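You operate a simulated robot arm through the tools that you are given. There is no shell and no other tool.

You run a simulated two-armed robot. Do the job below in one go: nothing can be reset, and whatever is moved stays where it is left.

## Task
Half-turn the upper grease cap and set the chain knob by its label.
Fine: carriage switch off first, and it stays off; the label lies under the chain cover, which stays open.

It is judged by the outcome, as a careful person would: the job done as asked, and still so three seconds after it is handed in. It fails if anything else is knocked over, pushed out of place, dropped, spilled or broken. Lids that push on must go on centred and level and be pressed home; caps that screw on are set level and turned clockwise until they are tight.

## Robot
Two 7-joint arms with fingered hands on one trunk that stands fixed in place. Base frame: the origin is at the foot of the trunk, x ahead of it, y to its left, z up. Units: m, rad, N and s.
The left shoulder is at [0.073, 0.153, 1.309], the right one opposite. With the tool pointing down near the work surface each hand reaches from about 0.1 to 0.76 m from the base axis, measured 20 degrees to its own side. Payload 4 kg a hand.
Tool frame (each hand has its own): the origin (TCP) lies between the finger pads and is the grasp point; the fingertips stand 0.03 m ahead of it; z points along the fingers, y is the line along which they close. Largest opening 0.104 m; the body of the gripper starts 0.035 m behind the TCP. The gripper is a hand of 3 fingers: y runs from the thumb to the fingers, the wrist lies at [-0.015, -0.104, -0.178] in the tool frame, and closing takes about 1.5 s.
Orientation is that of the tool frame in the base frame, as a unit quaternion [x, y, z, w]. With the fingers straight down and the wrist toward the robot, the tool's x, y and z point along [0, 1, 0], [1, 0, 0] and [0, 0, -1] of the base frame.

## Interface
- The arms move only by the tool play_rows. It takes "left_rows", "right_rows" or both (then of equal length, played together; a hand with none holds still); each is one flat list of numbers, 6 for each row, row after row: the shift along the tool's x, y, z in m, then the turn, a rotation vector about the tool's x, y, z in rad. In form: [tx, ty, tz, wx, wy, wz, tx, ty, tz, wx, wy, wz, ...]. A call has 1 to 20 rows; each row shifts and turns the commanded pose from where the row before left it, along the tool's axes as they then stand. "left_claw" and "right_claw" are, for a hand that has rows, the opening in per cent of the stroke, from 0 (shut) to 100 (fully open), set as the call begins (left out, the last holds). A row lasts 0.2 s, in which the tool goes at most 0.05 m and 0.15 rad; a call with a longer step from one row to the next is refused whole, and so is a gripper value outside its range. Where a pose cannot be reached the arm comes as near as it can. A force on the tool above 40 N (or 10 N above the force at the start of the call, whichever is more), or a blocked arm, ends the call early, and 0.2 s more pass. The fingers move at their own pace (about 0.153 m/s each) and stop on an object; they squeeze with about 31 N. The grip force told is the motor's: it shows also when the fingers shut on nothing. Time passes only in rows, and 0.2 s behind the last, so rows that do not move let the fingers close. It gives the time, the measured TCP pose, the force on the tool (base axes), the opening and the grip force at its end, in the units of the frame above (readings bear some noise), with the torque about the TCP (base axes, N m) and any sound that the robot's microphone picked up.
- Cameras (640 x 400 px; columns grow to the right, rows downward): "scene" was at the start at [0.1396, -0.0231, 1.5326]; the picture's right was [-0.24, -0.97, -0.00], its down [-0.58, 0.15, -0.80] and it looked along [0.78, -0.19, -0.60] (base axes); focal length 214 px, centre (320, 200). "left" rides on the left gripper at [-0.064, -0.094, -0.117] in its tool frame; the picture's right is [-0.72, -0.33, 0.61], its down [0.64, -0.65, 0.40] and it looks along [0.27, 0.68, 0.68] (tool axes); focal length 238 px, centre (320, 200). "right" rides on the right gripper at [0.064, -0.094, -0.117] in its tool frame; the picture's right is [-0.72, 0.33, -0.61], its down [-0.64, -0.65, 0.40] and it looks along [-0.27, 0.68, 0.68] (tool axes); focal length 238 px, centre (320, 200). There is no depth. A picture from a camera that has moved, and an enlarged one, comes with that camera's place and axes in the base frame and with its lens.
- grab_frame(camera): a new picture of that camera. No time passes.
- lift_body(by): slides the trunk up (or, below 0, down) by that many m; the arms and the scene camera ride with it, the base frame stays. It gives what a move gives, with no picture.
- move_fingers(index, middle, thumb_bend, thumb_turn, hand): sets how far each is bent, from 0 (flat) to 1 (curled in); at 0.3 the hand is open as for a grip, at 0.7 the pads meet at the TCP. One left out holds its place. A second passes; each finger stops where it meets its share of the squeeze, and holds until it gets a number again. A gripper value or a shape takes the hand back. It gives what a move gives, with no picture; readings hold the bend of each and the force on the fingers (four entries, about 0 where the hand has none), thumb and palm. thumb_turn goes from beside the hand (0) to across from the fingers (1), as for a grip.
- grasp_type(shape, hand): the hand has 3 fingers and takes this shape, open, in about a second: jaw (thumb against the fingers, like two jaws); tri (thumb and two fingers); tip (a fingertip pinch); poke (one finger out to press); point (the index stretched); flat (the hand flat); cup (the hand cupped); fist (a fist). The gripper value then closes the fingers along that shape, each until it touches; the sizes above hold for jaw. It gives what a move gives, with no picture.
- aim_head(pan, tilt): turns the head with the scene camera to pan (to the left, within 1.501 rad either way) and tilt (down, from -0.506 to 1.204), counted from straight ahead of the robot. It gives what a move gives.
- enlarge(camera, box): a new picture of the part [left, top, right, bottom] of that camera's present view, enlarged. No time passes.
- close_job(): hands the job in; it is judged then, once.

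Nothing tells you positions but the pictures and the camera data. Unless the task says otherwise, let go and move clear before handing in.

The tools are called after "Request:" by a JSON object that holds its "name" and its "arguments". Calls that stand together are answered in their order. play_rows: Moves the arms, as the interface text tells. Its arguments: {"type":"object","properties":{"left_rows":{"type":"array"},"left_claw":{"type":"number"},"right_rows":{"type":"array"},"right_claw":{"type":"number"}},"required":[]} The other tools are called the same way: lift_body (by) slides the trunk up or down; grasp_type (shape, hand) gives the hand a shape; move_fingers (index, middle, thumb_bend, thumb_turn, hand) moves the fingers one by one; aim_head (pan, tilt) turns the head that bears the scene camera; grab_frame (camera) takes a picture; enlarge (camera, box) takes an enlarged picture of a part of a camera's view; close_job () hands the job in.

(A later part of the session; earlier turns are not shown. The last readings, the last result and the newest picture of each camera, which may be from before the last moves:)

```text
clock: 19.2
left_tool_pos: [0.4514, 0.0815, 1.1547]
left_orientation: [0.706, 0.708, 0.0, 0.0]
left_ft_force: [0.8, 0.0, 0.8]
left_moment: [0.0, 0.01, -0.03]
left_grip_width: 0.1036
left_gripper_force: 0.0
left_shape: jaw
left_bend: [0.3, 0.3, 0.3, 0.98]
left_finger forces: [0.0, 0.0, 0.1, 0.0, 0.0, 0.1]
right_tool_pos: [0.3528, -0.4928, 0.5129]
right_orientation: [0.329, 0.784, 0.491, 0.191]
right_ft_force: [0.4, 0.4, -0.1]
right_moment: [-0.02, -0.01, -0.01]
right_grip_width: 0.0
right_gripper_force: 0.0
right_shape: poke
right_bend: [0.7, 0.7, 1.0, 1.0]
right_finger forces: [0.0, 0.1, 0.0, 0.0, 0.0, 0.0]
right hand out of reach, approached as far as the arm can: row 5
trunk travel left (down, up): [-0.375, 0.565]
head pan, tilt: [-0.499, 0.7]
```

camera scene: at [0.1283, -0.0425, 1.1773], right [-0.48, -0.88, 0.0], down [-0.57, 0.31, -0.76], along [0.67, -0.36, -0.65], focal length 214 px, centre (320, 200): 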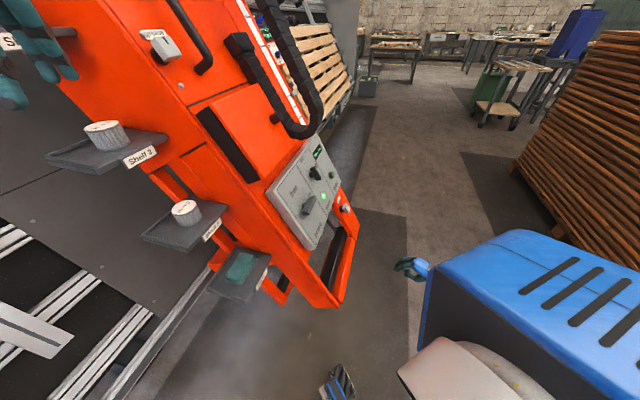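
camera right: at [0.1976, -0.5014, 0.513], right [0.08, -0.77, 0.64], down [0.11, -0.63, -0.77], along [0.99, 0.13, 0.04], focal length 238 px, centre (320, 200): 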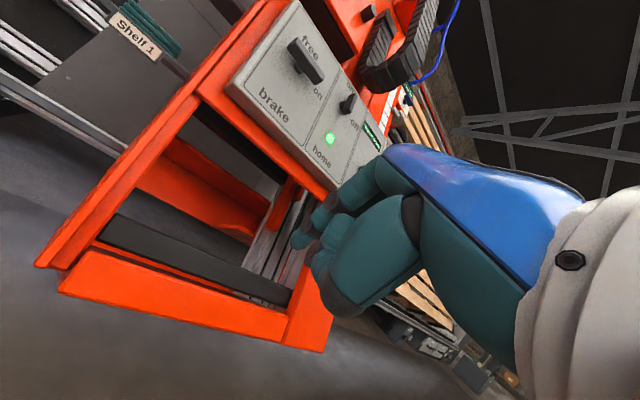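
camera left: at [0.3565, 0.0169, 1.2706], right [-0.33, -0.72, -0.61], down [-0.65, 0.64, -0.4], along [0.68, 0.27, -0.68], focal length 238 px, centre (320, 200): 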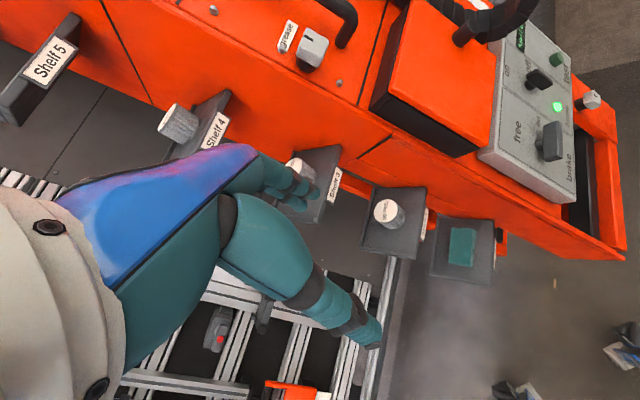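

Orientation now matches the panel face. Moving up to the stand-off, about 13 cm in front of the panel.

Request:
{"name": "play_rows", "arguments": {"right_rows": [-0.0104, 0.0388, 0.0109, 0, 0, 0, -0.0104, 0.0388, 0.0109, 0, 0, 0, -0.0104, 0.0388, 0.0109, 0, 0, 0, -0.0104, 0.0388, 0.0109, 0, 0, 0, -0.0104, 0.0388, 0.0109, 0, 0, 0, -0.0104, 0.0388, 0.0109, 0, 0, 0, -0.0104, 0.0388, 0.0109, 0, 0, 0, -0.0104, 0.0388, 0.0109, 0, 0, 0, -0.0104, 0.0388, 0.0109, 0, 0, 0, -0.0104, 0.0388, 0.0109, 0, 0, 0]}}

Request:
{"name": "grab_frame", "arguments": {"camera": "right"}}

Request:
{"name": "grab_frame", "arguments": {"camera": "scene"}}

Request:
{"name": "enlarge", "arguments": {"camera": "left", "box": [440, 0, 640, 220]}}

```text
clock: 21.4
left_tool_pos: [0.4504, 0.0801, 1.1534]
left_orientation: [0.707, 0.708, 0.0, -0.001]
left_ft_force: [-0.6, -0.8, 0.2]
left_moment: [-0.02, 0.0, 0.01]
left_grip_width: 0.1038
left_gripper_force: 0.0
left_shape: jaw
left_bend: [0.3, 0.3, 0.3, 0.98]
left_finger forces: [0.1, 0.0, 0.0, 0.1, 0.0, 0.0]
right_tool_pos: [0.6229, -0.3776, 0.8075]
right_orientation: [0.33, 0.784, 0.49, 0.19]
right_ft_force: [0.6, 0.0, 0.1]
right_moment: [0.0, 0.01, -0.01]
right_grip_width: 0.0001
right_gripper_force: 0.1
right_shape: poke
right_bend: [0.7, 0.7, 1.0, 1.0]
right_finger forces: [0.0, 0.1, 0.1, 0.1, 0.1, 0.0]
trunk travel left (down, up): [-0.375, 0.565]
head pan, tilt: [-0.499, 0.7]
```

```text
taken
camera right: at [0.4743, -0.4359, 0.7751], right [0.24, -0.8, 0.55], down [0.49, -0.39, -0.78], along [0.84, 0.45, 0.3], focal length 238 px, centre (320, 200)
```

right: 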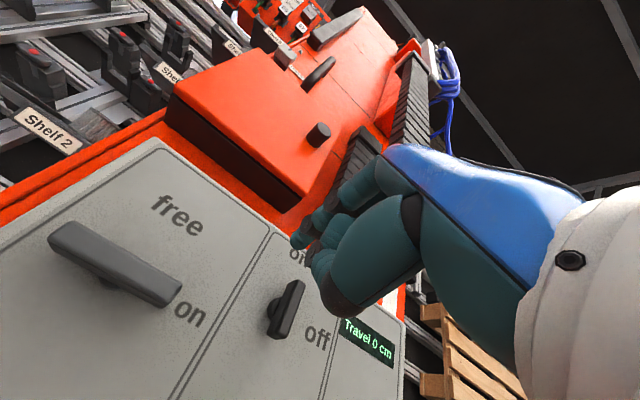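

```text
taken
camera scene: at [0.1296, -0.0416, 1.1772], right [-0.48, -0.88, 0.0], down [-0.57, 0.31, -0.76], along [0.67, -0.37, -0.65], focal length 214 px, centre (320, 200)
```

scene: 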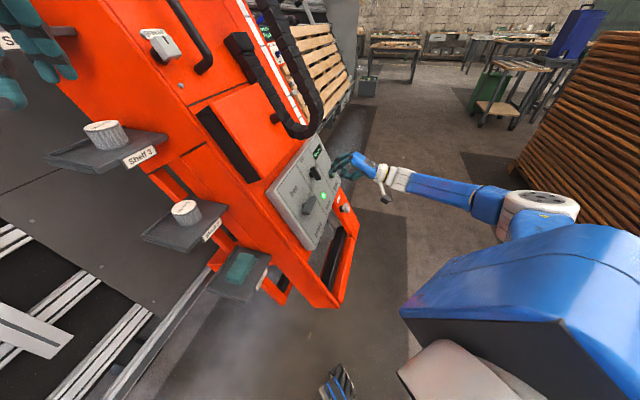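

```text
1.82 times, centred on (540, 110) of left
camera zoom: at [0.3572, 0.0178, 1.2704], right [-0.33, -0.72, -0.61], down [-0.65, 0.64, -0.4], along [0.68, 0.27, -0.68], focal length 433 px, centre (-80, 364)
```

zoom: 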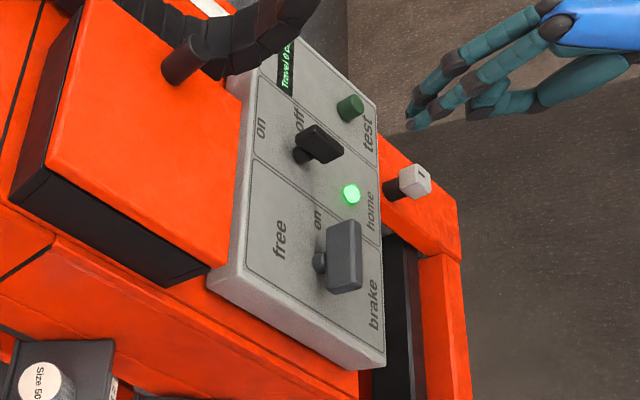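

The left camera gives a fine view of fingertips and switch; both triangulate well (switch front ≈[0.714,-0.347,0.744]). I'll zoom in on the fingertips to know exactly how wide the pusher is.

Request:
{"name": "enlarge", "arguments": {"camera": "left", "box": [560, 0, 640, 80]}}

Request:
{"name": "enlarge", "arguments": {"camera": "scene", "box": [290, 130, 390, 230]}}

Request:
{"name": "enlarge", "arguments": {"camera": "right", "box": [240, 140, 400, 360]}}

```text
5.00 times, centred on (600, 40) of left
camera zoom: at [0.3572, 0.0178, 1.2704], right [-0.33, -0.72, -0.61], down [-0.65, 0.64, -0.4], along [0.68, 0.27, -0.68], focal length 1192 px, centre (-1080, 1000)
```

zoom: 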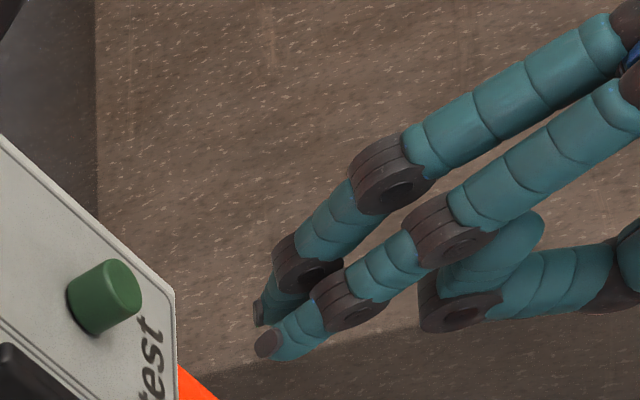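

```text
4.00 times, centred on (340, 180) of scene
camera zoom: at [0.1296, -0.0416, 1.1772], right [-0.48, -0.88, 0.0], down [-0.57, 0.31, -0.76], along [0.67, -0.37, -0.65], focal length 858 px, centre (240, 280)
```

zoom: 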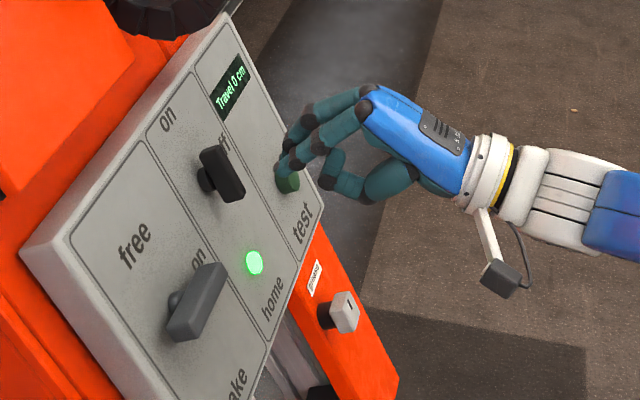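

```text
1.82 times, centred on (320, 250) of right
camera zoom: at [0.4743, -0.4359, 0.7751], right [0.24, -0.8, 0.55], down [0.49, -0.39, -0.78], along [0.84, 0.45, 0.3], focal length 433 px, centre (320, 109)
```

zoom: 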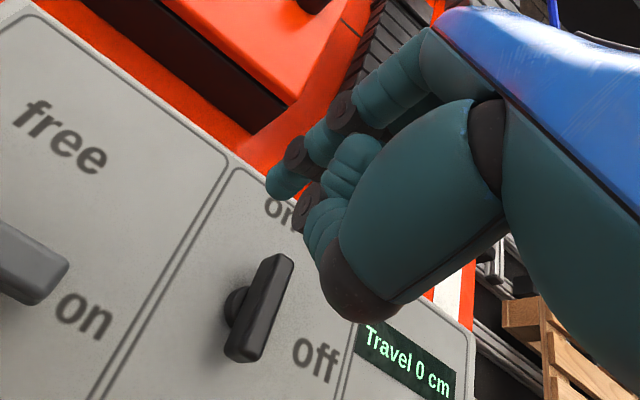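

Fingertips are about 3 cm wide together and located as expected at 3 cm ahead of the TCP. I'll advance beside the switch's upper end (left of it), stopping ~1 cm short of the panel.

Request:
{"name": "play_rows", "arguments": {"right_rows": [0, -0.006, 0, 0, 0, 0, 0, 0, 0.025, 0, 0, 0, 0, 0, 0.025, 0, 0, 0, 0, 0, 0.02, 0, 0, 0, 0, 0, 0.015, 0, 0, 0]}}

Request:
{"name": "enlarge", "arguments": {"camera": "left", "box": [520, 20, 640, 120]}}

Request:
{"name": "enlarge", "arguments": {"camera": "right", "box": [220, 160, 380, 320]}}

Request:
{"name": "enlarge", "arguments": {"camera": "scene", "box": [290, 130, 390, 230]}}

```text
clock: 22.6
left_tool_pos: [0.4494, 0.0802, 1.1542]
left_orientation: [0.706, 0.708, 0.001, 0.0]
left_ft_force: [0.0, 0.1, -0.7]
left_moment: [-0.01, 0.02, 0.03]
left_grip_width: 0.1038
left_gripper_force: 0.1
left_shape: jaw
left_bend: [0.3, 0.3, 0.3, 0.98]
left_finger forces: [0.0, 0.0, 0.0, 0.1, 0.0, 0.0]
right_tool_pos: [0.6735, -0.328, 0.7664]
right_orientation: [0.329, 0.784, 0.49, 0.19]
right_ft_force: [1.2, 0.8, -0.2]
right_moment: [-0.01, 0.02, -0.01]
right_grip_width: 0.0
right_gripper_force: 0.0
right_shape: poke
right_bend: [0.7, 0.7, 1.0, 1.0]
right_finger forces: [0.0, 0.0, 0.0, 0.1, 0.0, 0.0]
trunk travel left (down, up): [-0.375, 0.565]
head pan, tilt: [-0.499, 0.7]
```

```text
4.00 times, centred on (580, 70) of left
camera zoom: at [0.357, 0.0171, 1.2705], right [-0.33, -0.72, -0.61], down [-0.65, 0.64, -0.4], along [0.68, 0.27, -0.68], focal length 953 px, centre (-720, 720)
```

zoom: 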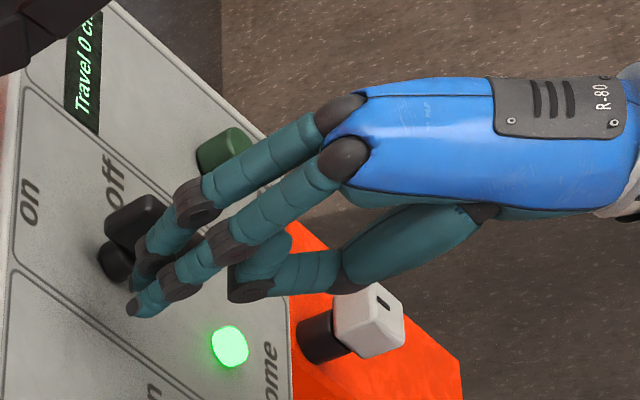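

```text
2.50 times, centred on (300, 240) of right
camera zoom: at [0.5257, -0.3855, 0.7346], right [0.24, -0.8, 0.55], down [0.49, -0.39, -0.78], along [0.84, 0.45, 0.3], focal length 596 px, centre (370, 100)
```

zoom: 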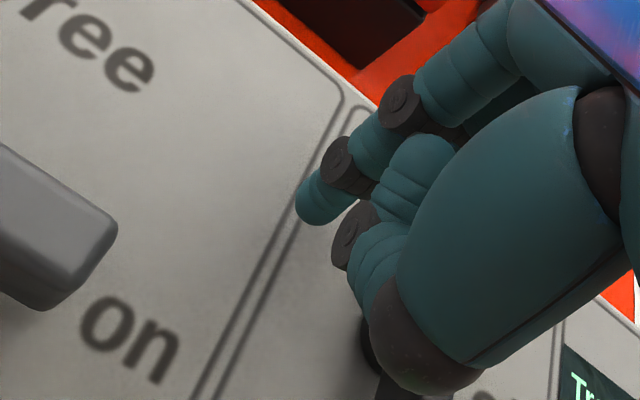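

```text
4.00 times, centred on (340, 180) of scene
camera zoom: at [0.1298, -0.0419, 1.1772], right [-0.48, -0.88, 0.0], down [-0.57, 0.31, -0.76], along [0.67, -0.37, -0.65], focal length 858 px, centre (240, 280)
```

zoom: 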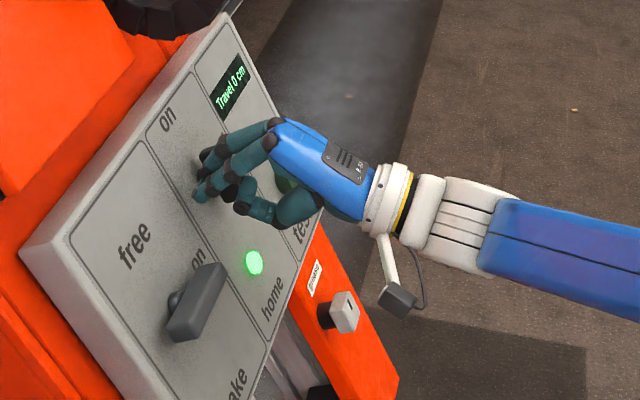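

The fingertips are left of the switch's upper end with the lamp and lever clear. I'll go slightly deeper and up, then push the top end to the right in small steps.

Request:
{"name": "play_rows", "arguments": {"right_rows": [0, 0.005, 0.008, 0, 0, 0, -0.01, 0, 0, 0, 0, 0, -0.01, 0, 0, 0, 0, 0, -0.008, 0, 0, 0, 0, 0, -0.006, -0.001, 0, 0, 0, 0]}}

Request:
{"name": "enlarge", "arguments": {"camera": "left", "box": [520, 20, 640, 120]}}

Request:
{"name": "enlarge", "arguments": {"camera": "scene", "box": [300, 140, 380, 220]}}

```text
clock: 23.8
left_tool_pos: [0.4447, 0.0871, 1.1561]
left_orientation: [0.706, 0.708, 0.0, 0.003]
left_ft_force: [0.9, 0.1, 0.9]
left_moment: [0.0, 0.01, -0.01]
left_grip_width: 0.1037
left_gripper_force: 0.0
left_shape: jaw
left_bend: [0.3, 0.3, 0.3, 0.98]
left_finger forces: [0.0, 0.0, 0.0, 0.0, 0.0, 0.0]
right_tool_pos: [0.698, -0.3356, 0.7663]
right_orientation: [0.322, 0.787, 0.492, 0.189]
right_ft_force: [-32.7, 22.1, -3.2]
right_moment: [0.06, 0.14, 0.59]
right_grip_width: 0.0002
right_gripper_force: 0.0
right_shape: poke
right_bend: [0.7, 0.7, 1.0, 1.0]
right_finger forces: [0.0, 38.6, 0.0, 0.0, 0.0, 0.0]
trunk travel left (down, up): [-0.375, 0.565]
head pan, tilt: [-0.499, 0.7]
```

```text
4.00 times, centred on (580, 70) of left
camera zoom: at [0.3515, 0.024, 1.2719], right [-0.32, -0.72, -0.61], down [-0.65, 0.64, -0.41], along [0.69, 0.27, -0.68], focal length 953 px, centre (-720, 720)
```

zoom: 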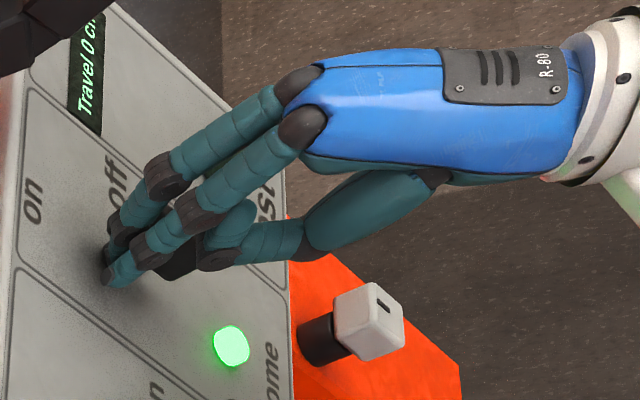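

```text
5.00 times, centred on (340, 180) of scene
camera zoom: at [0.1234, -0.0349, 1.178], right [-0.48, -0.88, 0.0], down [-0.56, 0.3, -0.77], along [0.67, -0.37, -0.64], focal length 1072 px, centre (220, 300)
```

zoom: 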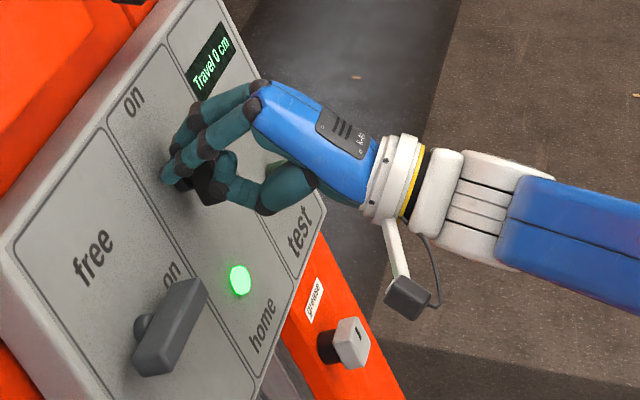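

The push met 39 N without the switch turning — the fingertips are probably bearing on the switch's neck, not its bar. I'll back off, come out a little and higher, for contact only on the bar's upper end.

Request:
{"name": "play_rows", "arguments": {"right_rows": [0.01, 0, 0, 0, 0, 0, 0.008, 0, -0.01, 0, 0, 0, 0, 0.005, 0, 0, 0, 0]}}

Request:
{"name": "enlarge", "arguments": {"camera": "left", "box": [530, 30, 610, 110]}}

Request:
{"name": "enlarge", "arguments": {"camera": "scene", "box": [310, 150, 370, 210]}}

Request:
{"name": "enlarge", "arguments": {"camera": "right", "box": [240, 180, 340, 280]}}

```text
clock: 24.6
left_tool_pos: [0.4492, 0.0803, 1.1549]
left_orientation: [0.706, 0.708, 0.0, 0.001]
left_ft_force: [0.7, 1.4, 0.0]
left_moment: [-0.01, 0.02, 0.03]
left_grip_width: 0.1036
left_gripper_force: 0.0
left_shape: jaw
left_bend: [0.3, 0.3, 0.3, 0.98]
left_finger forces: [0.0, 0.0, 0.0, 0.0, 0.0, 0.0]
right_tool_pos: [0.6862, -0.3395, 0.7737]
right_orientation: [0.331, 0.783, 0.49, 0.192]
right_ft_force: [0.1, -1.3, 0.1]
right_moment: [0.01, 0.0, 0.02]
right_grip_width: 0.0001
right_gripper_force: 0.0
right_shape: poke
right_bend: [0.7, 0.7, 1.0, 1.0]
right_finger forces: [0.0, 0.0, 0.1, 0.1, 0.0, 0.0]
trunk travel left (down, up): [-0.375, 0.565]
head pan, tilt: [-0.499, 0.7]
```

```text
5.00 times, centred on (570, 70) of left
camera zoom: at [0.3563, 0.0169, 1.2707], right [-0.33, -0.72, -0.61], down [-0.65, 0.64, -0.4], along [0.68, 0.27, -0.68], focal length 1192 px, centre (-930, 850)
```

zoom: 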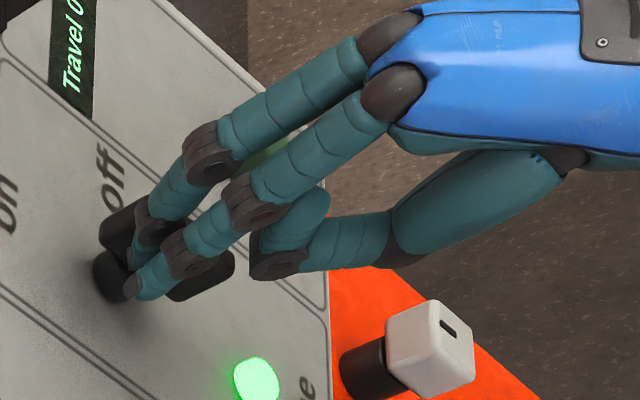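

```text
6.67 times, centred on (340, 180) of scene
camera zoom: at [0.1296, -0.0427, 1.1773], right [-0.48, -0.88, 0.0], down [-0.57, 0.31, -0.76], along [0.67, -0.37, -0.65], focal length 1430 px, centre (187, 333)
```

zoom: 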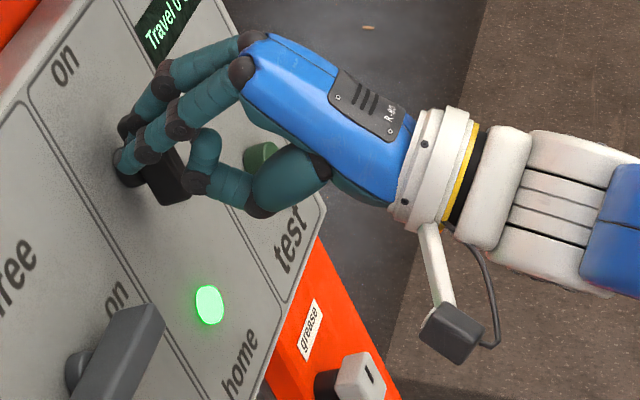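

```text
4.00 times, centred on (290, 230) of right
camera zoom: at [0.5387, -0.3965, 0.7425], right [0.23, -0.8, 0.55], down [0.49, -0.39, -0.78], along [0.84, 0.45, 0.3], focal length 953 px, centre (440, 80)
```

zoom: 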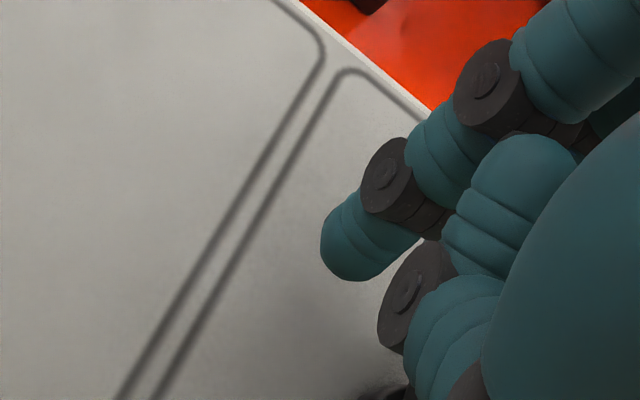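

The fingers are nearer the bar's middle than its end (bar spans ±3.3 cm about its pivot). I'll move up ~1 cm and push again near the bar's top end.

Request:
{"name": "play_rows", "arguments": {"right_rows": [0.006, 0.01, 0, 0, 0, 0, 0, 0.001, 0.003, 0, 0, 0, -0.008, 0, 0, 0, 0, 0, -0.006, 0, 0, 0, 0, 0, -0.006, 0, 0, 0, 0, 0]}}

Request:
{"name": "enlarge", "arguments": {"camera": "left", "box": [530, 30, 610, 110]}}

```text
clock: 25.8
left_tool_pos: [0.4497, 0.0831, 1.1542]
left_orientation: [0.707, 0.708, 0.0, 0.001]
left_ft_force: [-0.1, 0.6, 0.3]
left_moment: [0.02, 0.04, -0.02]
left_grip_width: 0.1034
left_gripper_force: 0.0
left_shape: jaw
left_bend: [0.3, 0.3, 0.3, 0.98]
left_finger forces: [0.0, 0.0, 0.0, 0.1, 0.1, 0.1]
right_tool_pos: [0.7032, -0.3406, 0.7836]
right_orientation: [0.33, 0.783, 0.491, 0.193]
right_ft_force: [-2.0, 2.8, 5.9]
right_moment: [0.09, -0.11, 0.07]
right_grip_width: 0.0
right_gripper_force: 0.1
right_shape: poke
right_bend: [0.7, 0.7, 1.0, 1.0]
right_finger forces: [0.0, 5.7, 0.0, 0.0, 0.0, 0.0]
trunk travel left (down, up): [-0.375, 0.565]
head pan, tilt: [-0.499, 0.7]
```

```text
5.00 times, centred on (570, 70) of left
camera zoom: at [0.3564, 0.0195, 1.2708], right [-0.33, -0.72, -0.61], down [-0.65, 0.64, -0.41], along [0.68, 0.27, -0.68], focal length 1192 px, centre (-930, 850)
```

zoom: 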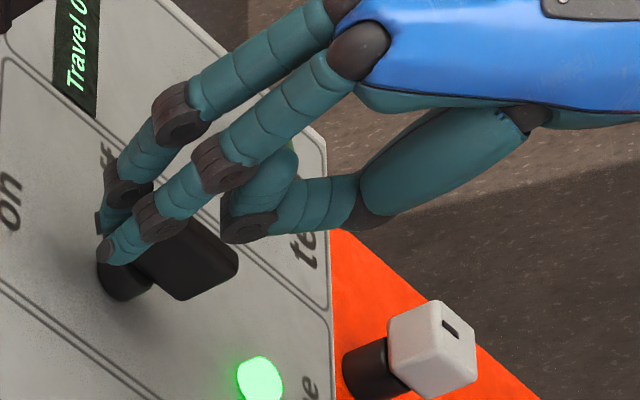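

The switch is turning now with little force. Continuing right and down along its arc.

Request:
{"name": "play_rows", "arguments": {"right_rows": [-0.008, -0.003, 0, 0, 0, 0, -0.008, -0.004, 0, 0, 0, 0, -0.006, -0.004, 0, 0, 0, 0, -0.002, -0.004, 0, 0, 0, 0]}}

Request:
{"name": "enlarge", "arguments": {"camera": "left", "box": [530, 30, 610, 110]}}

Request:
{"name": "enlarge", "arguments": {"camera": "scene", "box": [310, 150, 370, 210]}}

```text
clock: 26.8
left_tool_pos: [0.4452, 0.0822, 1.1558]
left_orientation: [0.707, 0.707, 0.0, 0.002]
left_ft_force: [0.7, -0.3, -0.5]
left_moment: [0.02, -0.02, 0.03]
left_grip_width: 0.1038
left_gripper_force: 0.1
left_shape: jaw
left_bend: [0.3, 0.3, 0.3, 0.98]
left_finger forces: [0.0, 0.1, 0.0, 0.0, 0.1, 0.0]
right_tool_pos: [0.7116, -0.3584, 0.7754]
right_orientation: [0.325, 0.783, 0.494, 0.193]
right_ft_force: [-0.9, 15.3, 23.5]
right_moment: [0.7, -0.2, 0.16]
right_grip_width: 0.0
right_gripper_force: 0.1
right_shape: poke
right_bend: [0.7, 0.7, 1.0, 1.0]
right_finger forces: [25.5, 0.1, 0.0, 0.0, 0.1, 0.0]
trunk travel left (down, up): [-0.375, 0.565]
head pan, tilt: [-0.499, 0.7]
```

```text
5.00 times, centred on (570, 70) of left
camera zoom: at [0.3517, 0.0204, 1.2724], right [-0.32, -0.72, -0.61], down [-0.65, 0.64, -0.41], along [0.69, 0.27, -0.68], focal length 1192 px, centre (-930, 850)
```

zoom: 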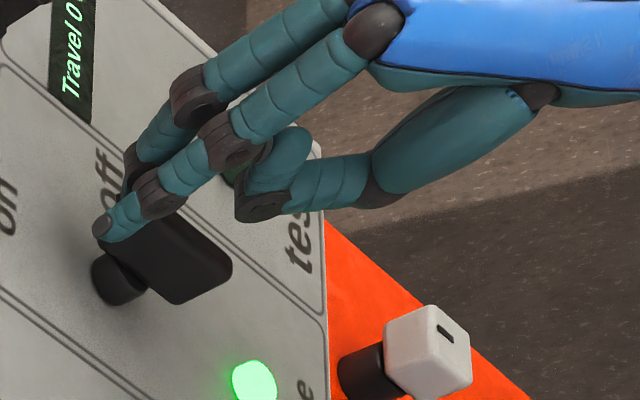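

```text
6.67 times, centred on (340, 180) of scene
camera zoom: at [0.1236, -0.0378, 1.1784], right [-0.48, -0.88, 0.0], down [-0.56, 0.31, -0.77], along [0.67, -0.37, -0.64], focal length 1430 px, centre (187, 333)
```

zoom: 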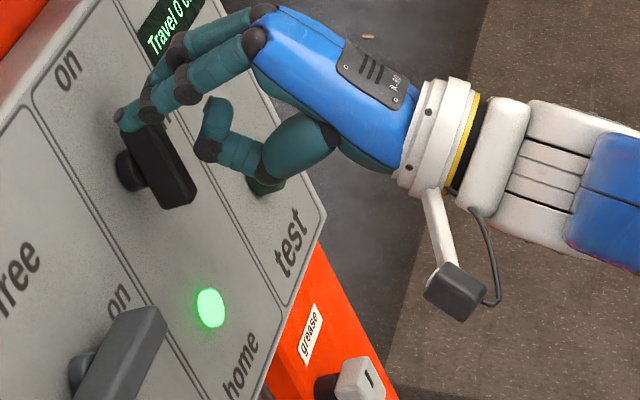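

The fingers slid over the bar's top end; the switch did not turn (it needs more torque than a light push). I'll back out and instead grip the bar with the jaw and twist it.

Request:
{"name": "play_rows", "arguments": {"right_rows": [0, 0.008, 0, 0, 0, 0, 0, 0, -0.03, 0, 0, 0, 0, 0, -0.04, 0, 0, 0, 0, 0, -0.03, 0, 0, 0]}}

Request:
{"name": "grasp_type", "arguments": {"hand": "right", "shape": "jaw"}}

Request:
{"name": "enlarge", "arguments": {"camera": "left", "box": [520, 20, 640, 120]}}

Request:
{"name": "enlarge", "arguments": {"camera": "scene", "box": [310, 150, 370, 210]}}

```text
clock: 27.8
left_tool_pos: [0.4505, 0.0841, 1.153]
left_orientation: [0.706, 0.708, -0.002, 0.001]
left_ft_force: [-0.1, 0.7, -0.6]
left_moment: [0.01, 0.01, 0.01]
left_grip_width: 0.1035
left_gripper_force: 0.1
left_shape: jaw
left_bend: [0.3, 0.3, 0.3, 0.98]
left_finger forces: [0.0, 0.0, 0.0, 0.0, 0.0, 0.0]
right_tool_pos: [0.6559, -0.4249, 0.8198]
right_orientation: [0.329, 0.785, 0.489, 0.19]
right_ft_force: [1.0, 0.2, 0.1]
right_moment: [-0.01, -0.02, -0.01]
right_grip_width: 0.0001
right_gripper_force: 0.0
right_shape: poke
right_bend: [0.7, 0.7, 1.0, 1.0]
right_finger forces: [0.0, 0.1, 0.0, 0.0, 0.1, 0.0]
trunk travel left (down, up): [-0.375, 0.565]
head pan, tilt: [-0.499, 0.7]
```

```text
clock: 28.7
left_tool_pos: [0.4504, 0.0817, 1.1543]
left_orientation: [0.706, 0.708, 0.0, 0.0]
left_ft_force: [-0.4, -0.2, -0.1]
left_moment: [-0.02, -0.02, 0.02]
left_grip_width: 0.1035
left_gripper_force: 0.0
left_shape: jaw
left_bend: [0.3, 0.3, 0.3, 0.98]
left_finger forces: [0.1, 0.0, 0.0, 0.0, 0.1, 0.0]
right_tool_pos: [0.6562, -0.426, 0.8181]
right_orientation: [0.33, 0.784, 0.49, 0.191]
right_ft_force: [0.4, 0.4, -0.6]
right_moment: [0.03, 0.04, -0.01]
right_grip_width: 0.1038
right_gripper_force: 0.0
right_shape: jaw
right_bend: [0.3, 0.3, 0.3, 0.98]
right_finger forces: [0.0, 0.0, 0.1, 0.0, 0.0, 0.0]
trunk travel left (down, up): [-0.375, 0.565]
head pan, tilt: [-0.499, 0.7]
```

```text
4.00 times, centred on (580, 70) of left
camera zoom: at [0.3564, 0.0181, 1.2707], right [-0.33, -0.72, -0.61], down [-0.65, 0.64, -0.4], along [0.68, 0.27, -0.68], focal length 953 px, centre (-720, 720)
```

zoom: 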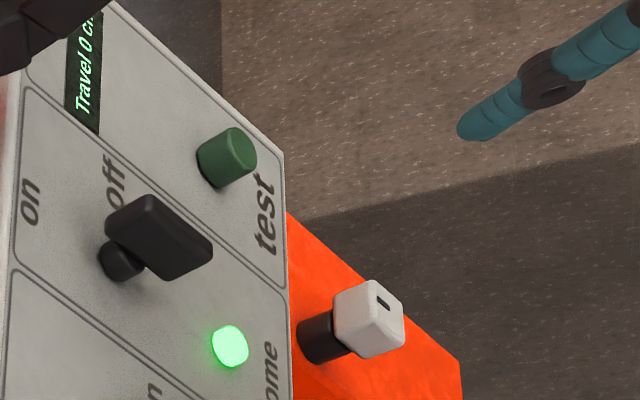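

```text
6.67 times, centred on (340, 180) of scene
camera zoom: at [0.1292, -0.0413, 1.1773], right [-0.48, -0.88, 0.0], down [-0.57, 0.31, -0.76], along [0.67, -0.37, -0.65], focal length 1430 px, centre (187, 333)
```

zoom: 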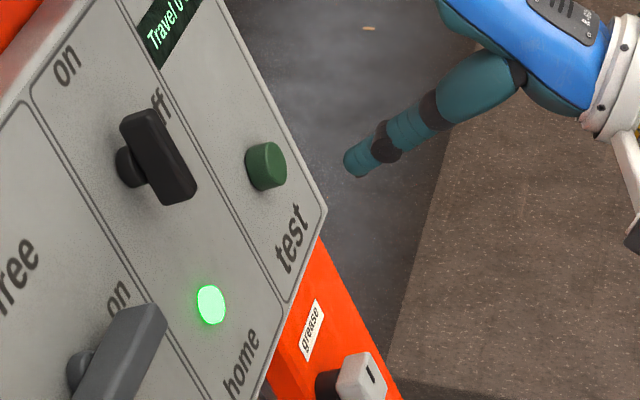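

The switch is still at "on". I'll roll the hand +90° about its approach axis at this stand-off, so the jaw closes across the vertical bar.

Request:
{"name": "play_rows", "arguments": {"right_rows": [0, 0, 0, 0, 0, 0.1428, 0, 0, 0, 0, 0, 0.1428, 0, 0, 0, 0, 0, 0.1428, 0, 0, 0, 0, 0, 0.1428, 0, 0, 0, 0, 0, 0.1428, 0, 0, 0, 0, 0, 0.1428, 0, 0, 0, 0, 0, 0.1428, 0, 0, 0, 0, 0, 0.1428, 0, 0, 0, 0, 0, 0.1428, 0, 0, 0, 0, 0, 0.1428, 0, 0, 0, 0, 0, 0.1428], "right_claw": 55}}

Request:
{"name": "grab_frame", "arguments": {"camera": "right"}}

Request:
{"name": "grab_frame", "arguments": {"camera": "scene"}}

Request:
{"name": "enlarge", "arguments": {"camera": "left", "box": [480, 0, 640, 120]}}

```text
clock: 31.1
left_tool_pos: [0.4496, 0.0816, 1.1536]
left_orientation: [0.707, 0.707, 0.001, -0.001]
left_ft_force: [-0.1, -0.6, -0.1]
left_moment: [-0.03, 0.0, 0.0]
left_grip_width: 0.1037
left_gripper_force: 0.1
left_shape: jaw
left_bend: [0.3, 0.3, 0.3, 0.98]
left_finger forces: [0.1, 0.0, 0.0, 0.0, 0.0, 0.0]
right_tool_pos: [0.6548, -0.4247, 0.8206]
right_orientation: [0.787, 0.32, 0.482, -0.213]
right_ft_force: [-0.6, -0.3, -0.1]
right_moment: [0.01, 0.03, -0.01]
right_grip_width: 0.0573
right_gripper_force: 0.1
right_shape: jaw
right_bend: [0.74, 0.42, 0.67, 1.0]
right_finger forces: [0.0, 0.0, 0.0, 0.0, 0.1, 0.0]
trunk travel left (down, up): [-0.375, 0.565]
head pan, tilt: [-0.499, 0.7]
```

```text
taken
camera right: at [0.5373, -0.4139, 0.931], right [-0.39, -0.84, -0.38], down [-0.42, 0.53, -0.74], along [0.82, -0.13, -0.56], focal length 238 px, centre (320, 200)
```

right: 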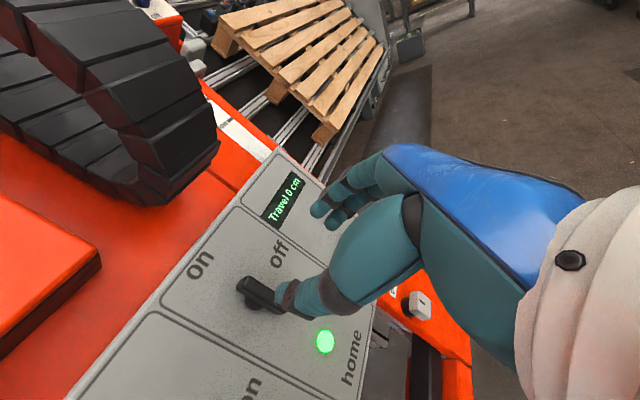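

```text
taken
camera scene: at [0.129, -0.0421, 1.1772], right [-0.48, -0.88, 0.0], down [-0.57, 0.31, -0.76], along [0.67, -0.37, -0.65], focal length 214 px, centre (320, 200)
```

scene: 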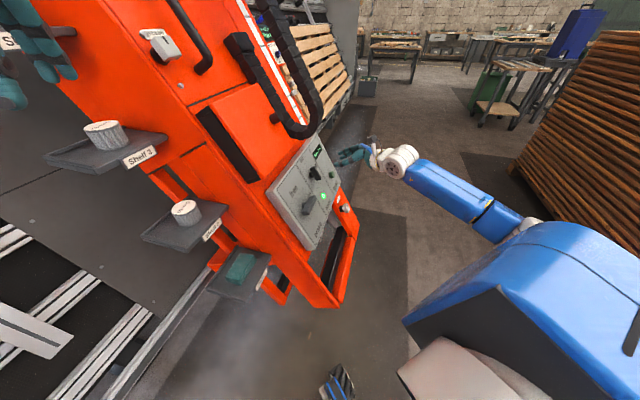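

```text
3.33 times, centred on (560, 60) of left
camera zoom: at [0.3566, 0.0172, 1.2706], right [-0.33, -0.72, -0.61], down [-0.65, 0.64, -0.4], along [0.68, 0.27, -0.68], focal length 794 px, centre (-480, 667)
```

zoom: 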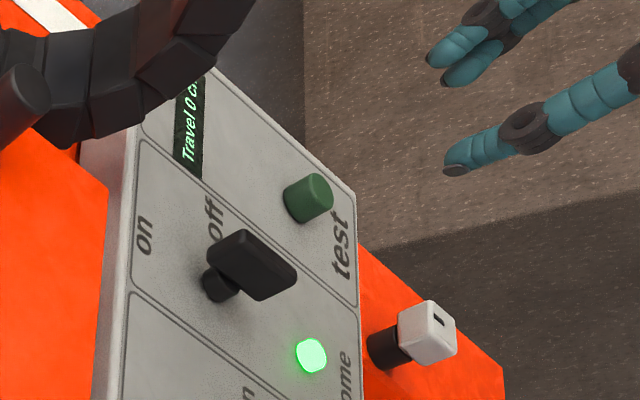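

The roll is well within reach. Let me zoom on the switch from the right camera for precise alignment.

Request:
{"name": "enlarge", "arguments": {"camera": "right", "box": [200, 240, 360, 360]}}

Request:
{"name": "enlarge", "arguments": {"camera": "scene", "box": [300, 130, 400, 210]}}

```text
3.33 times, centred on (280, 300) of right
camera zoom: at [0.5373, -0.4139, 0.931], right [-0.39, -0.84, -0.38], down [-0.42, 0.53, -0.74], along [0.82, -0.13, -0.56], focal length 794 px, centre (453, -133)
```

zoom: 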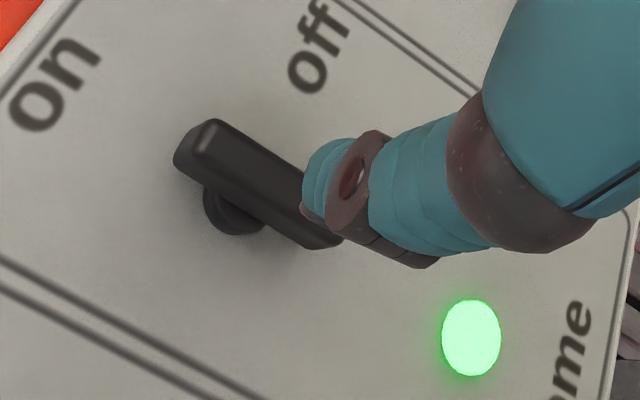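

```text
5.00 times, centred on (350, 170) of scene
camera zoom: at [0.129, -0.0421, 1.1772], right [-0.48, -0.88, 0.0], down [-0.57, 0.31, -0.76], along [0.67, -0.37, -0.65], focal length 1072 px, centre (170, 350)
```

zoom: 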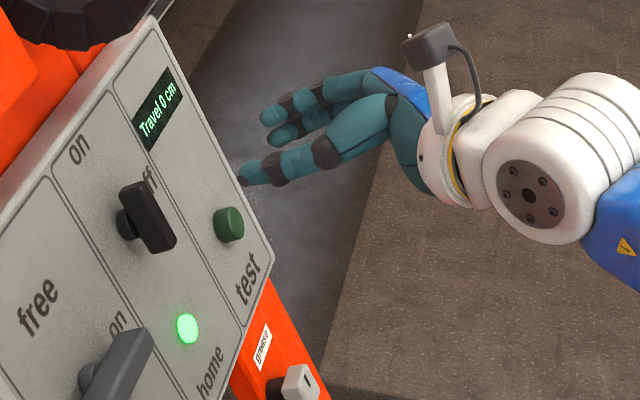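

The bar is centred at about 1 mm–scale agreement now. I'll centre the jaw over it and approach to mid distance, then check.

Request:
{"name": "play_rows", "arguments": {"right_rows": [-0.023, -0.014, 0, 0, 0, 0, 0, 0, 0.03, 0, 0, 0, 0, 0, 0.03, 0, 0, 0]}}

Request:
{"name": "enlarge", "arguments": {"camera": "right", "box": [200, 180, 360, 340]}}

Request:
{"name": "enlarge", "arguments": {"camera": "left", "box": [510, 20, 630, 120]}}

Request:
{"name": "enlarge", "arguments": {"camera": "scene", "box": [300, 140, 380, 210]}}

```text
clock: 31.9
left_tool_pos: [0.451, 0.0802, 1.1542]
left_orientation: [0.707, 0.707, 0.0, -0.001]
left_ft_force: [0.0, 0.9, 0.0]
left_moment: [0.0, -0.02, 0.0]
left_grip_width: 0.1036
left_gripper_force: 0.0
left_shape: jaw
left_bend: [0.3, 0.3, 0.3, 0.98]
left_finger forces: [0.0, 0.0, 0.1, 0.1, 0.1, 0.1]
right_tool_pos: [0.6734, -0.3816, 0.7741]
right_orientation: [0.787, 0.321, 0.483, -0.212]
right_ft_force: [-0.1, 0.7, 0.2]
right_moment: [-0.03, 0.0, 0.03]
right_grip_width: 0.0577
right_gripper_force: 0.0
right_shape: jaw
right_bend: [0.74, 0.42, 0.67, 1.0]
right_finger forces: [0.0, 0.1, 0.1, 0.0, 0.1, 0.0]
trunk travel left (down, up): [-0.375, 0.565]
head pan, tilt: [-0.499, 0.7]
```

```text
2.50 times, centred on (280, 260) of right
camera zoom: at [0.5559, -0.3718, 0.8844], right [-0.39, -0.84, -0.38], down [-0.42, 0.53, -0.74], along [0.82, -0.13, -0.56], focal length 596 px, centre (420, 50)
```

zoom: 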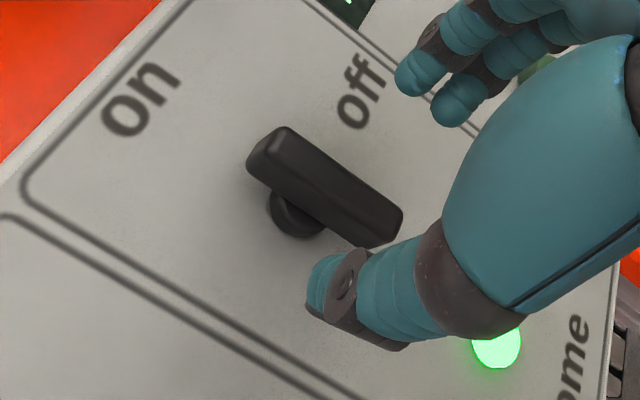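

```text
4.00 times, centred on (570, 70) of left
camera zoom: at [0.3572, 0.0178, 1.2705], right [-0.33, -0.72, -0.61], down [-0.65, 0.64, -0.4], along [0.68, 0.27, -0.68], focal length 953 px, centre (-680, 720)
```

zoom: 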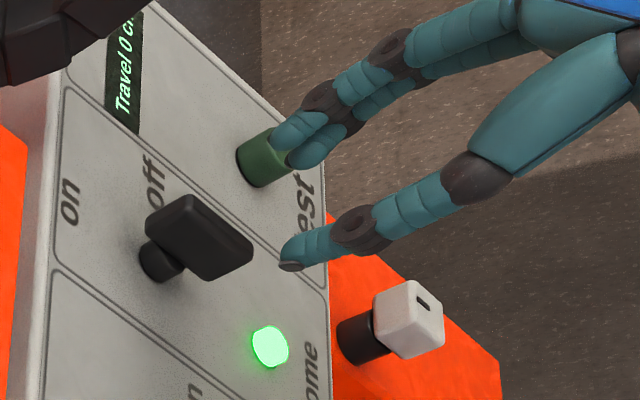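

```text
5.71 times, centred on (340, 175) of scene
camera zoom: at [0.1298, -0.0412, 1.1772], right [-0.48, -0.88, 0.0], down [-0.57, 0.31, -0.76], along [0.67, -0.37, -0.65], focal length 1226 px, centre (206, 343)
```

zoom: 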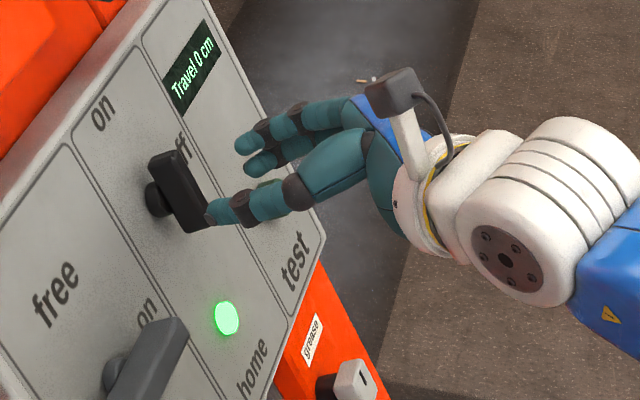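

Alignment is within a few mm. Final approach, then close on the bar.

Request:
{"name": "play_rows", "arguments": {"right_rows": [0.003, 0.002, 0.015, 0, 0, 0, 0, 0, 0.015, 0, 0, 0, 0, 0, 0.012, 0, 0, 0, 0, 0, 0.005, 0, 0, 0]}}

Request:
{"name": "enlarge", "arguments": {"camera": "right", "box": [220, 160, 380, 320]}}

Request:
{"name": "enlarge", "arguments": {"camera": "left", "box": [510, 20, 630, 120]}}

```text
clock: 32.9
left_tool_pos: [0.4503, 0.0804, 1.154]
left_orientation: [0.707, 0.708, 0.001, -0.001]
left_ft_force: [0.3, 1.0, 0.1]
left_moment: [-0.01, -0.02, 0.02]
left_grip_width: 0.1036
left_gripper_force: 0.0
left_shape: jaw
left_bend: [0.3, 0.3, 0.3, 0.98]
left_finger forces: [0.0, 0.1, 0.1, 0.0, 0.0, 0.0]
right_tool_pos: [0.7069, -0.3532, 0.7547]
right_orientation: [0.787, 0.321, 0.482, -0.212]
right_ft_force: [0.0, -0.5, -0.1]
right_moment: [-0.01, 0.0, 0.03]
right_grip_width: 0.0576
right_gripper_force: 0.0
right_shape: jaw
right_bend: [0.74, 0.42, 0.67, 1.0]
right_finger forces: [0.0, 0.0, 0.0, 0.0, 0.0, 0.0]
trunk travel left (down, up): [-0.375, 0.565]
head pan, tilt: [-0.499, 0.7]
```

```text
2.50 times, centred on (300, 240) of right
camera zoom: at [0.5886, -0.3424, 0.8657], right [-0.39, -0.84, -0.38], down [-0.42, 0.53, -0.74], along [0.82, -0.13, -0.56], focal length 596 px, centre (370, 100)
```

zoom: 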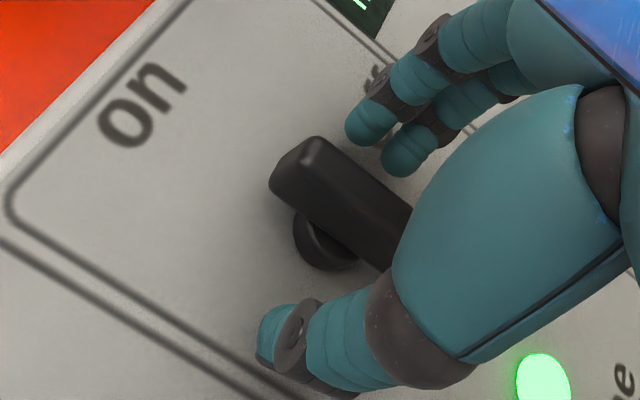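

```text
4.00 times, centred on (570, 70) of left
camera zoom: at [0.3567, 0.0169, 1.2706], right [-0.33, -0.72, -0.61], down [-0.65, 0.64, -0.4], along [0.68, 0.27, -0.68], focal length 953 px, centre (-680, 720)
```

zoom: 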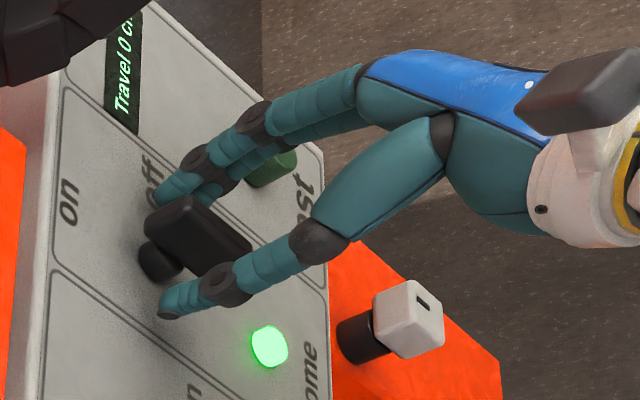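

The thumb and fingers straddle the bar nicely. Closing the grip.

Request:
{"name": "play_rows", "arguments": {"right_rows": [0, 0, 0, 0, 0, 0, 0, 0, 0, 0, 0, 0, 0, 0, 0, 0, 0, 0, 0, 0, 0, 0, 0, 0, 0, 0, 0, 0, 0, 0, 0, 0, 0, 0, 0, 0], "right_claw": 0}}

Request:
{"name": "enlarge", "arguments": {"camera": "left", "box": [510, 20, 630, 120]}}

Request:
{"name": "enlarge", "arguments": {"camera": "right", "box": [220, 160, 380, 320]}}

```text
clock: 34.3
left_tool_pos: [0.4498, 0.0801, 1.1548]
left_orientation: [0.707, 0.707, 0.0, 0.0]
left_ft_force: [0.2, 0.6, -0.9]
left_moment: [0.01, -0.03, -0.02]
left_grip_width: 0.1035
left_gripper_force: 0.1
left_shape: jaw
left_bend: [0.3, 0.3, 0.3, 0.98]
left_finger forces: [0.0, 0.1, 0.0, 0.0, 0.0, 0.1]
right_tool_pos: [0.7062, -0.3534, 0.7556]
right_orientation: [0.787, 0.322, 0.482, -0.212]
right_ft_force: [1.3, 1.3, -0.8]
right_moment: [-0.03, -0.02, -0.01]
right_grip_width: 0.0088
right_gripper_force: 30.5
right_shape: jaw
right_bend: [0.72, 0.63, 0.72, 1.0]
right_finger forces: [17.9, 9.5, 0.0, 0.0, 27.6, 0.0]
trunk travel left (down, up): [-0.375, 0.565]
head pan, tilt: [-0.499, 0.7]
```

```text
4.00 times, centred on (570, 70) of left
camera zoom: at [0.3569, 0.0172, 1.2705], right [-0.33, -0.72, -0.61], down [-0.65, 0.64, -0.4], along [0.68, 0.27, -0.68], focal length 953 px, centre (-680, 720)
```

zoom: 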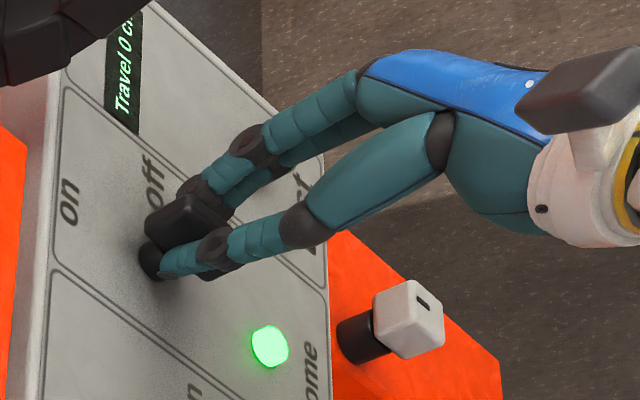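

```text
2.50 times, centred on (300, 240) of right
camera zoom: at [0.5887, -0.3423, 0.8659], right [-0.39, -0.84, -0.38], down [-0.42, 0.53, -0.74], along [0.82, -0.13, -0.56], focal length 596 px, centre (370, 100)
```

zoom: 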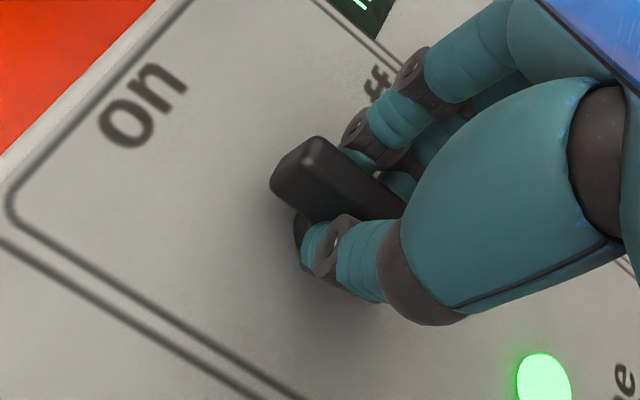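

The grip is firm (30 N). Now twisting clockwise in stages, watching the forces.

Request:
{"name": "play_rows", "arguments": {"right_rows": [0, 0, 0, 0, 0, 0.1, 0, 0, 0, 0, 0, 0.1, 0, 0, 0, 0, 0, 0.1, 0, 0, 0, 0, 0, 0.1]}}

Request:
{"name": "enlarge", "arguments": {"camera": "left", "box": [510, 20, 630, 120]}}

Request:
{"name": "enlarge", "arguments": {"camera": "right", "box": [220, 160, 380, 320]}}

```text
clock: 35.3
left_tool_pos: [0.451, 0.0807, 1.1546]
left_orientation: [0.707, 0.708, -0.001, -0.001]
left_ft_force: [-0.2, 0.1, 0.5]
left_moment: [-0.02, -0.02, 0.01]
left_grip_width: 0.1038
left_gripper_force: 0.1
left_shape: jaw
left_bend: [0.3, 0.3, 0.3, 0.98]
left_finger forces: [0.0, 0.0, 0.0, 0.0, 0.1, 0.0]
right_tool_pos: [0.707, -0.3522, 0.7572]
right_orientation: [0.834, 0.158, 0.433, -0.303]
right_ft_force: [15.1, -0.2, 9.3]
right_moment: [-0.21, -0.46, -0.19]
right_grip_width: 0.0095
right_gripper_force: 31.7
right_shape: jaw
right_bend: [0.72, 0.6, 0.72, 1.0]
right_finger forces: [17.1, 21.0, 0.1, 0.0, 25.8, 0.0]
trunk travel left (down, up): [-0.375, 0.565]
head pan, tilt: [-0.499, 0.7]
```

```text
4.00 times, centred on (570, 70) of left
camera zoom: at [0.3575, 0.0178, 1.2706], right [-0.33, -0.72, -0.61], down [-0.65, 0.64, -0.4], along [0.68, 0.27, -0.68], focal length 953 px, centre (-680, 720)
```

zoom: 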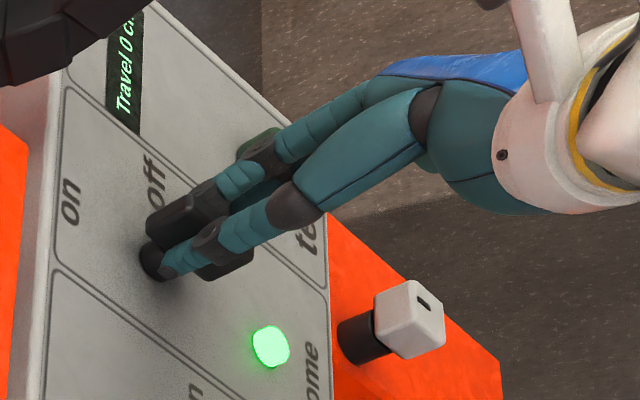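

```text
2.50 times, centred on (300, 240) of right
camera zoom: at [0.6223, -0.355, 0.895], right [-0.63, -0.65, -0.44], down [-0.46, 0.76, -0.46], along [0.63, -0.09, -0.77], focal length 596 px, centre (370, 100)
```

zoom: 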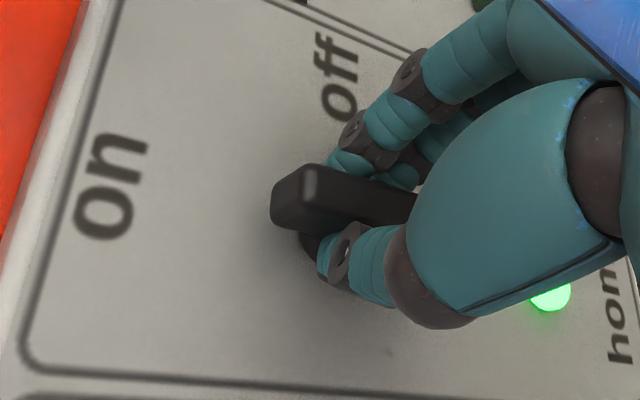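

The hand turned about 20° but the bar held, with about 0.34 Nm reacting so far. I'll continue a little to see whether the torque builds and the switch gives.

Request:
{"name": "play_rows", "arguments": {"right_rows": [0, 0, 0, 0, 0, 0.1, 0, 0, 0, 0, 0, 0.1, 0, 0, 0, 0, 0, 0.1, 0, 0, 0, 0, 0, 0.1]}}

Request:
{"name": "enlarge", "arguments": {"camera": "left", "box": [510, 20, 630, 120]}}

Request:
{"name": "enlarge", "arguments": {"camera": "right", "box": [220, 160, 380, 320]}}

```text
clock: 36.3
left_tool_pos: [0.4526, 0.0801, 1.1527]
left_orientation: [0.706, 0.708, -0.001, 0.0]
left_ft_force: [-0.5, -0.1, 0.4]
left_moment: [-0.02, -0.01, 0.01]
left_grip_width: 0.1038
left_gripper_force: 0.1
left_shape: jaw
left_bend: [0.3, 0.3, 0.3, 0.98]
left_finger forces: [0.1, 0.0, 0.1, 0.0, 0.0, 0.0]
right_tool_pos: [0.709, -0.3535, 0.7592]
right_orientation: [0.848, -0.011, 0.366, -0.384]
right_ft_force: [35.2, -6.1, 15.2]
right_moment: [-0.52, -1.07, -0.43]
right_grip_width: 0.0095
right_gripper_force: 31.5
right_shape: jaw
right_bend: [0.72, 0.58, 0.72, 1.0]
right_finger forces: [16.2, 38.5, 0.0, 0.0, 25.2, 0.0]
trunk travel left (down, up): [-0.375, 0.565]
head pan, tilt: [-0.499, 0.7]
```

```text
4.00 times, centred on (570, 70) of left
camera zoom: at [0.3593, 0.0174, 1.27], right [-0.33, -0.72, -0.61], down [-0.65, 0.64, -0.4], along [0.68, 0.27, -0.68], focal length 953 px, centre (-680, 720)
```

zoom: 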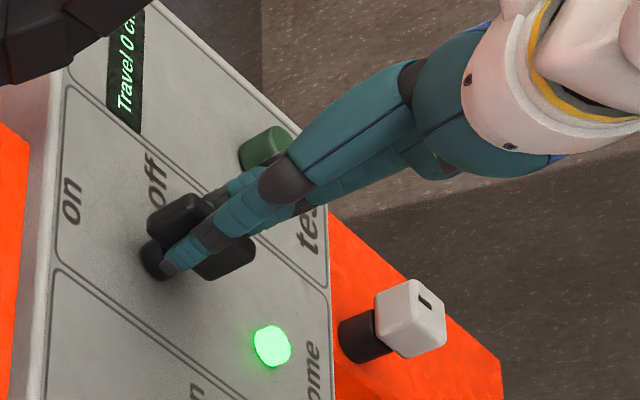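

```text
2.50 times, centred on (300, 240) of right
camera zoom: at [0.6584, -0.3814, 0.9095], right [-0.83, -0.41, -0.39], down [-0.39, 0.91, -0.14], along [0.41, 0.03, -0.91], focal length 596 px, centre (370, 100)
```

zoom: 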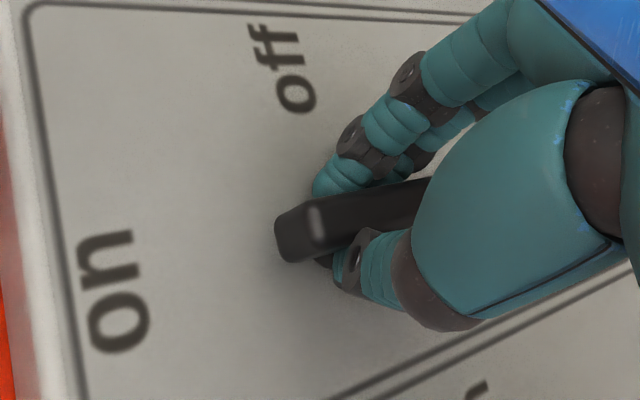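

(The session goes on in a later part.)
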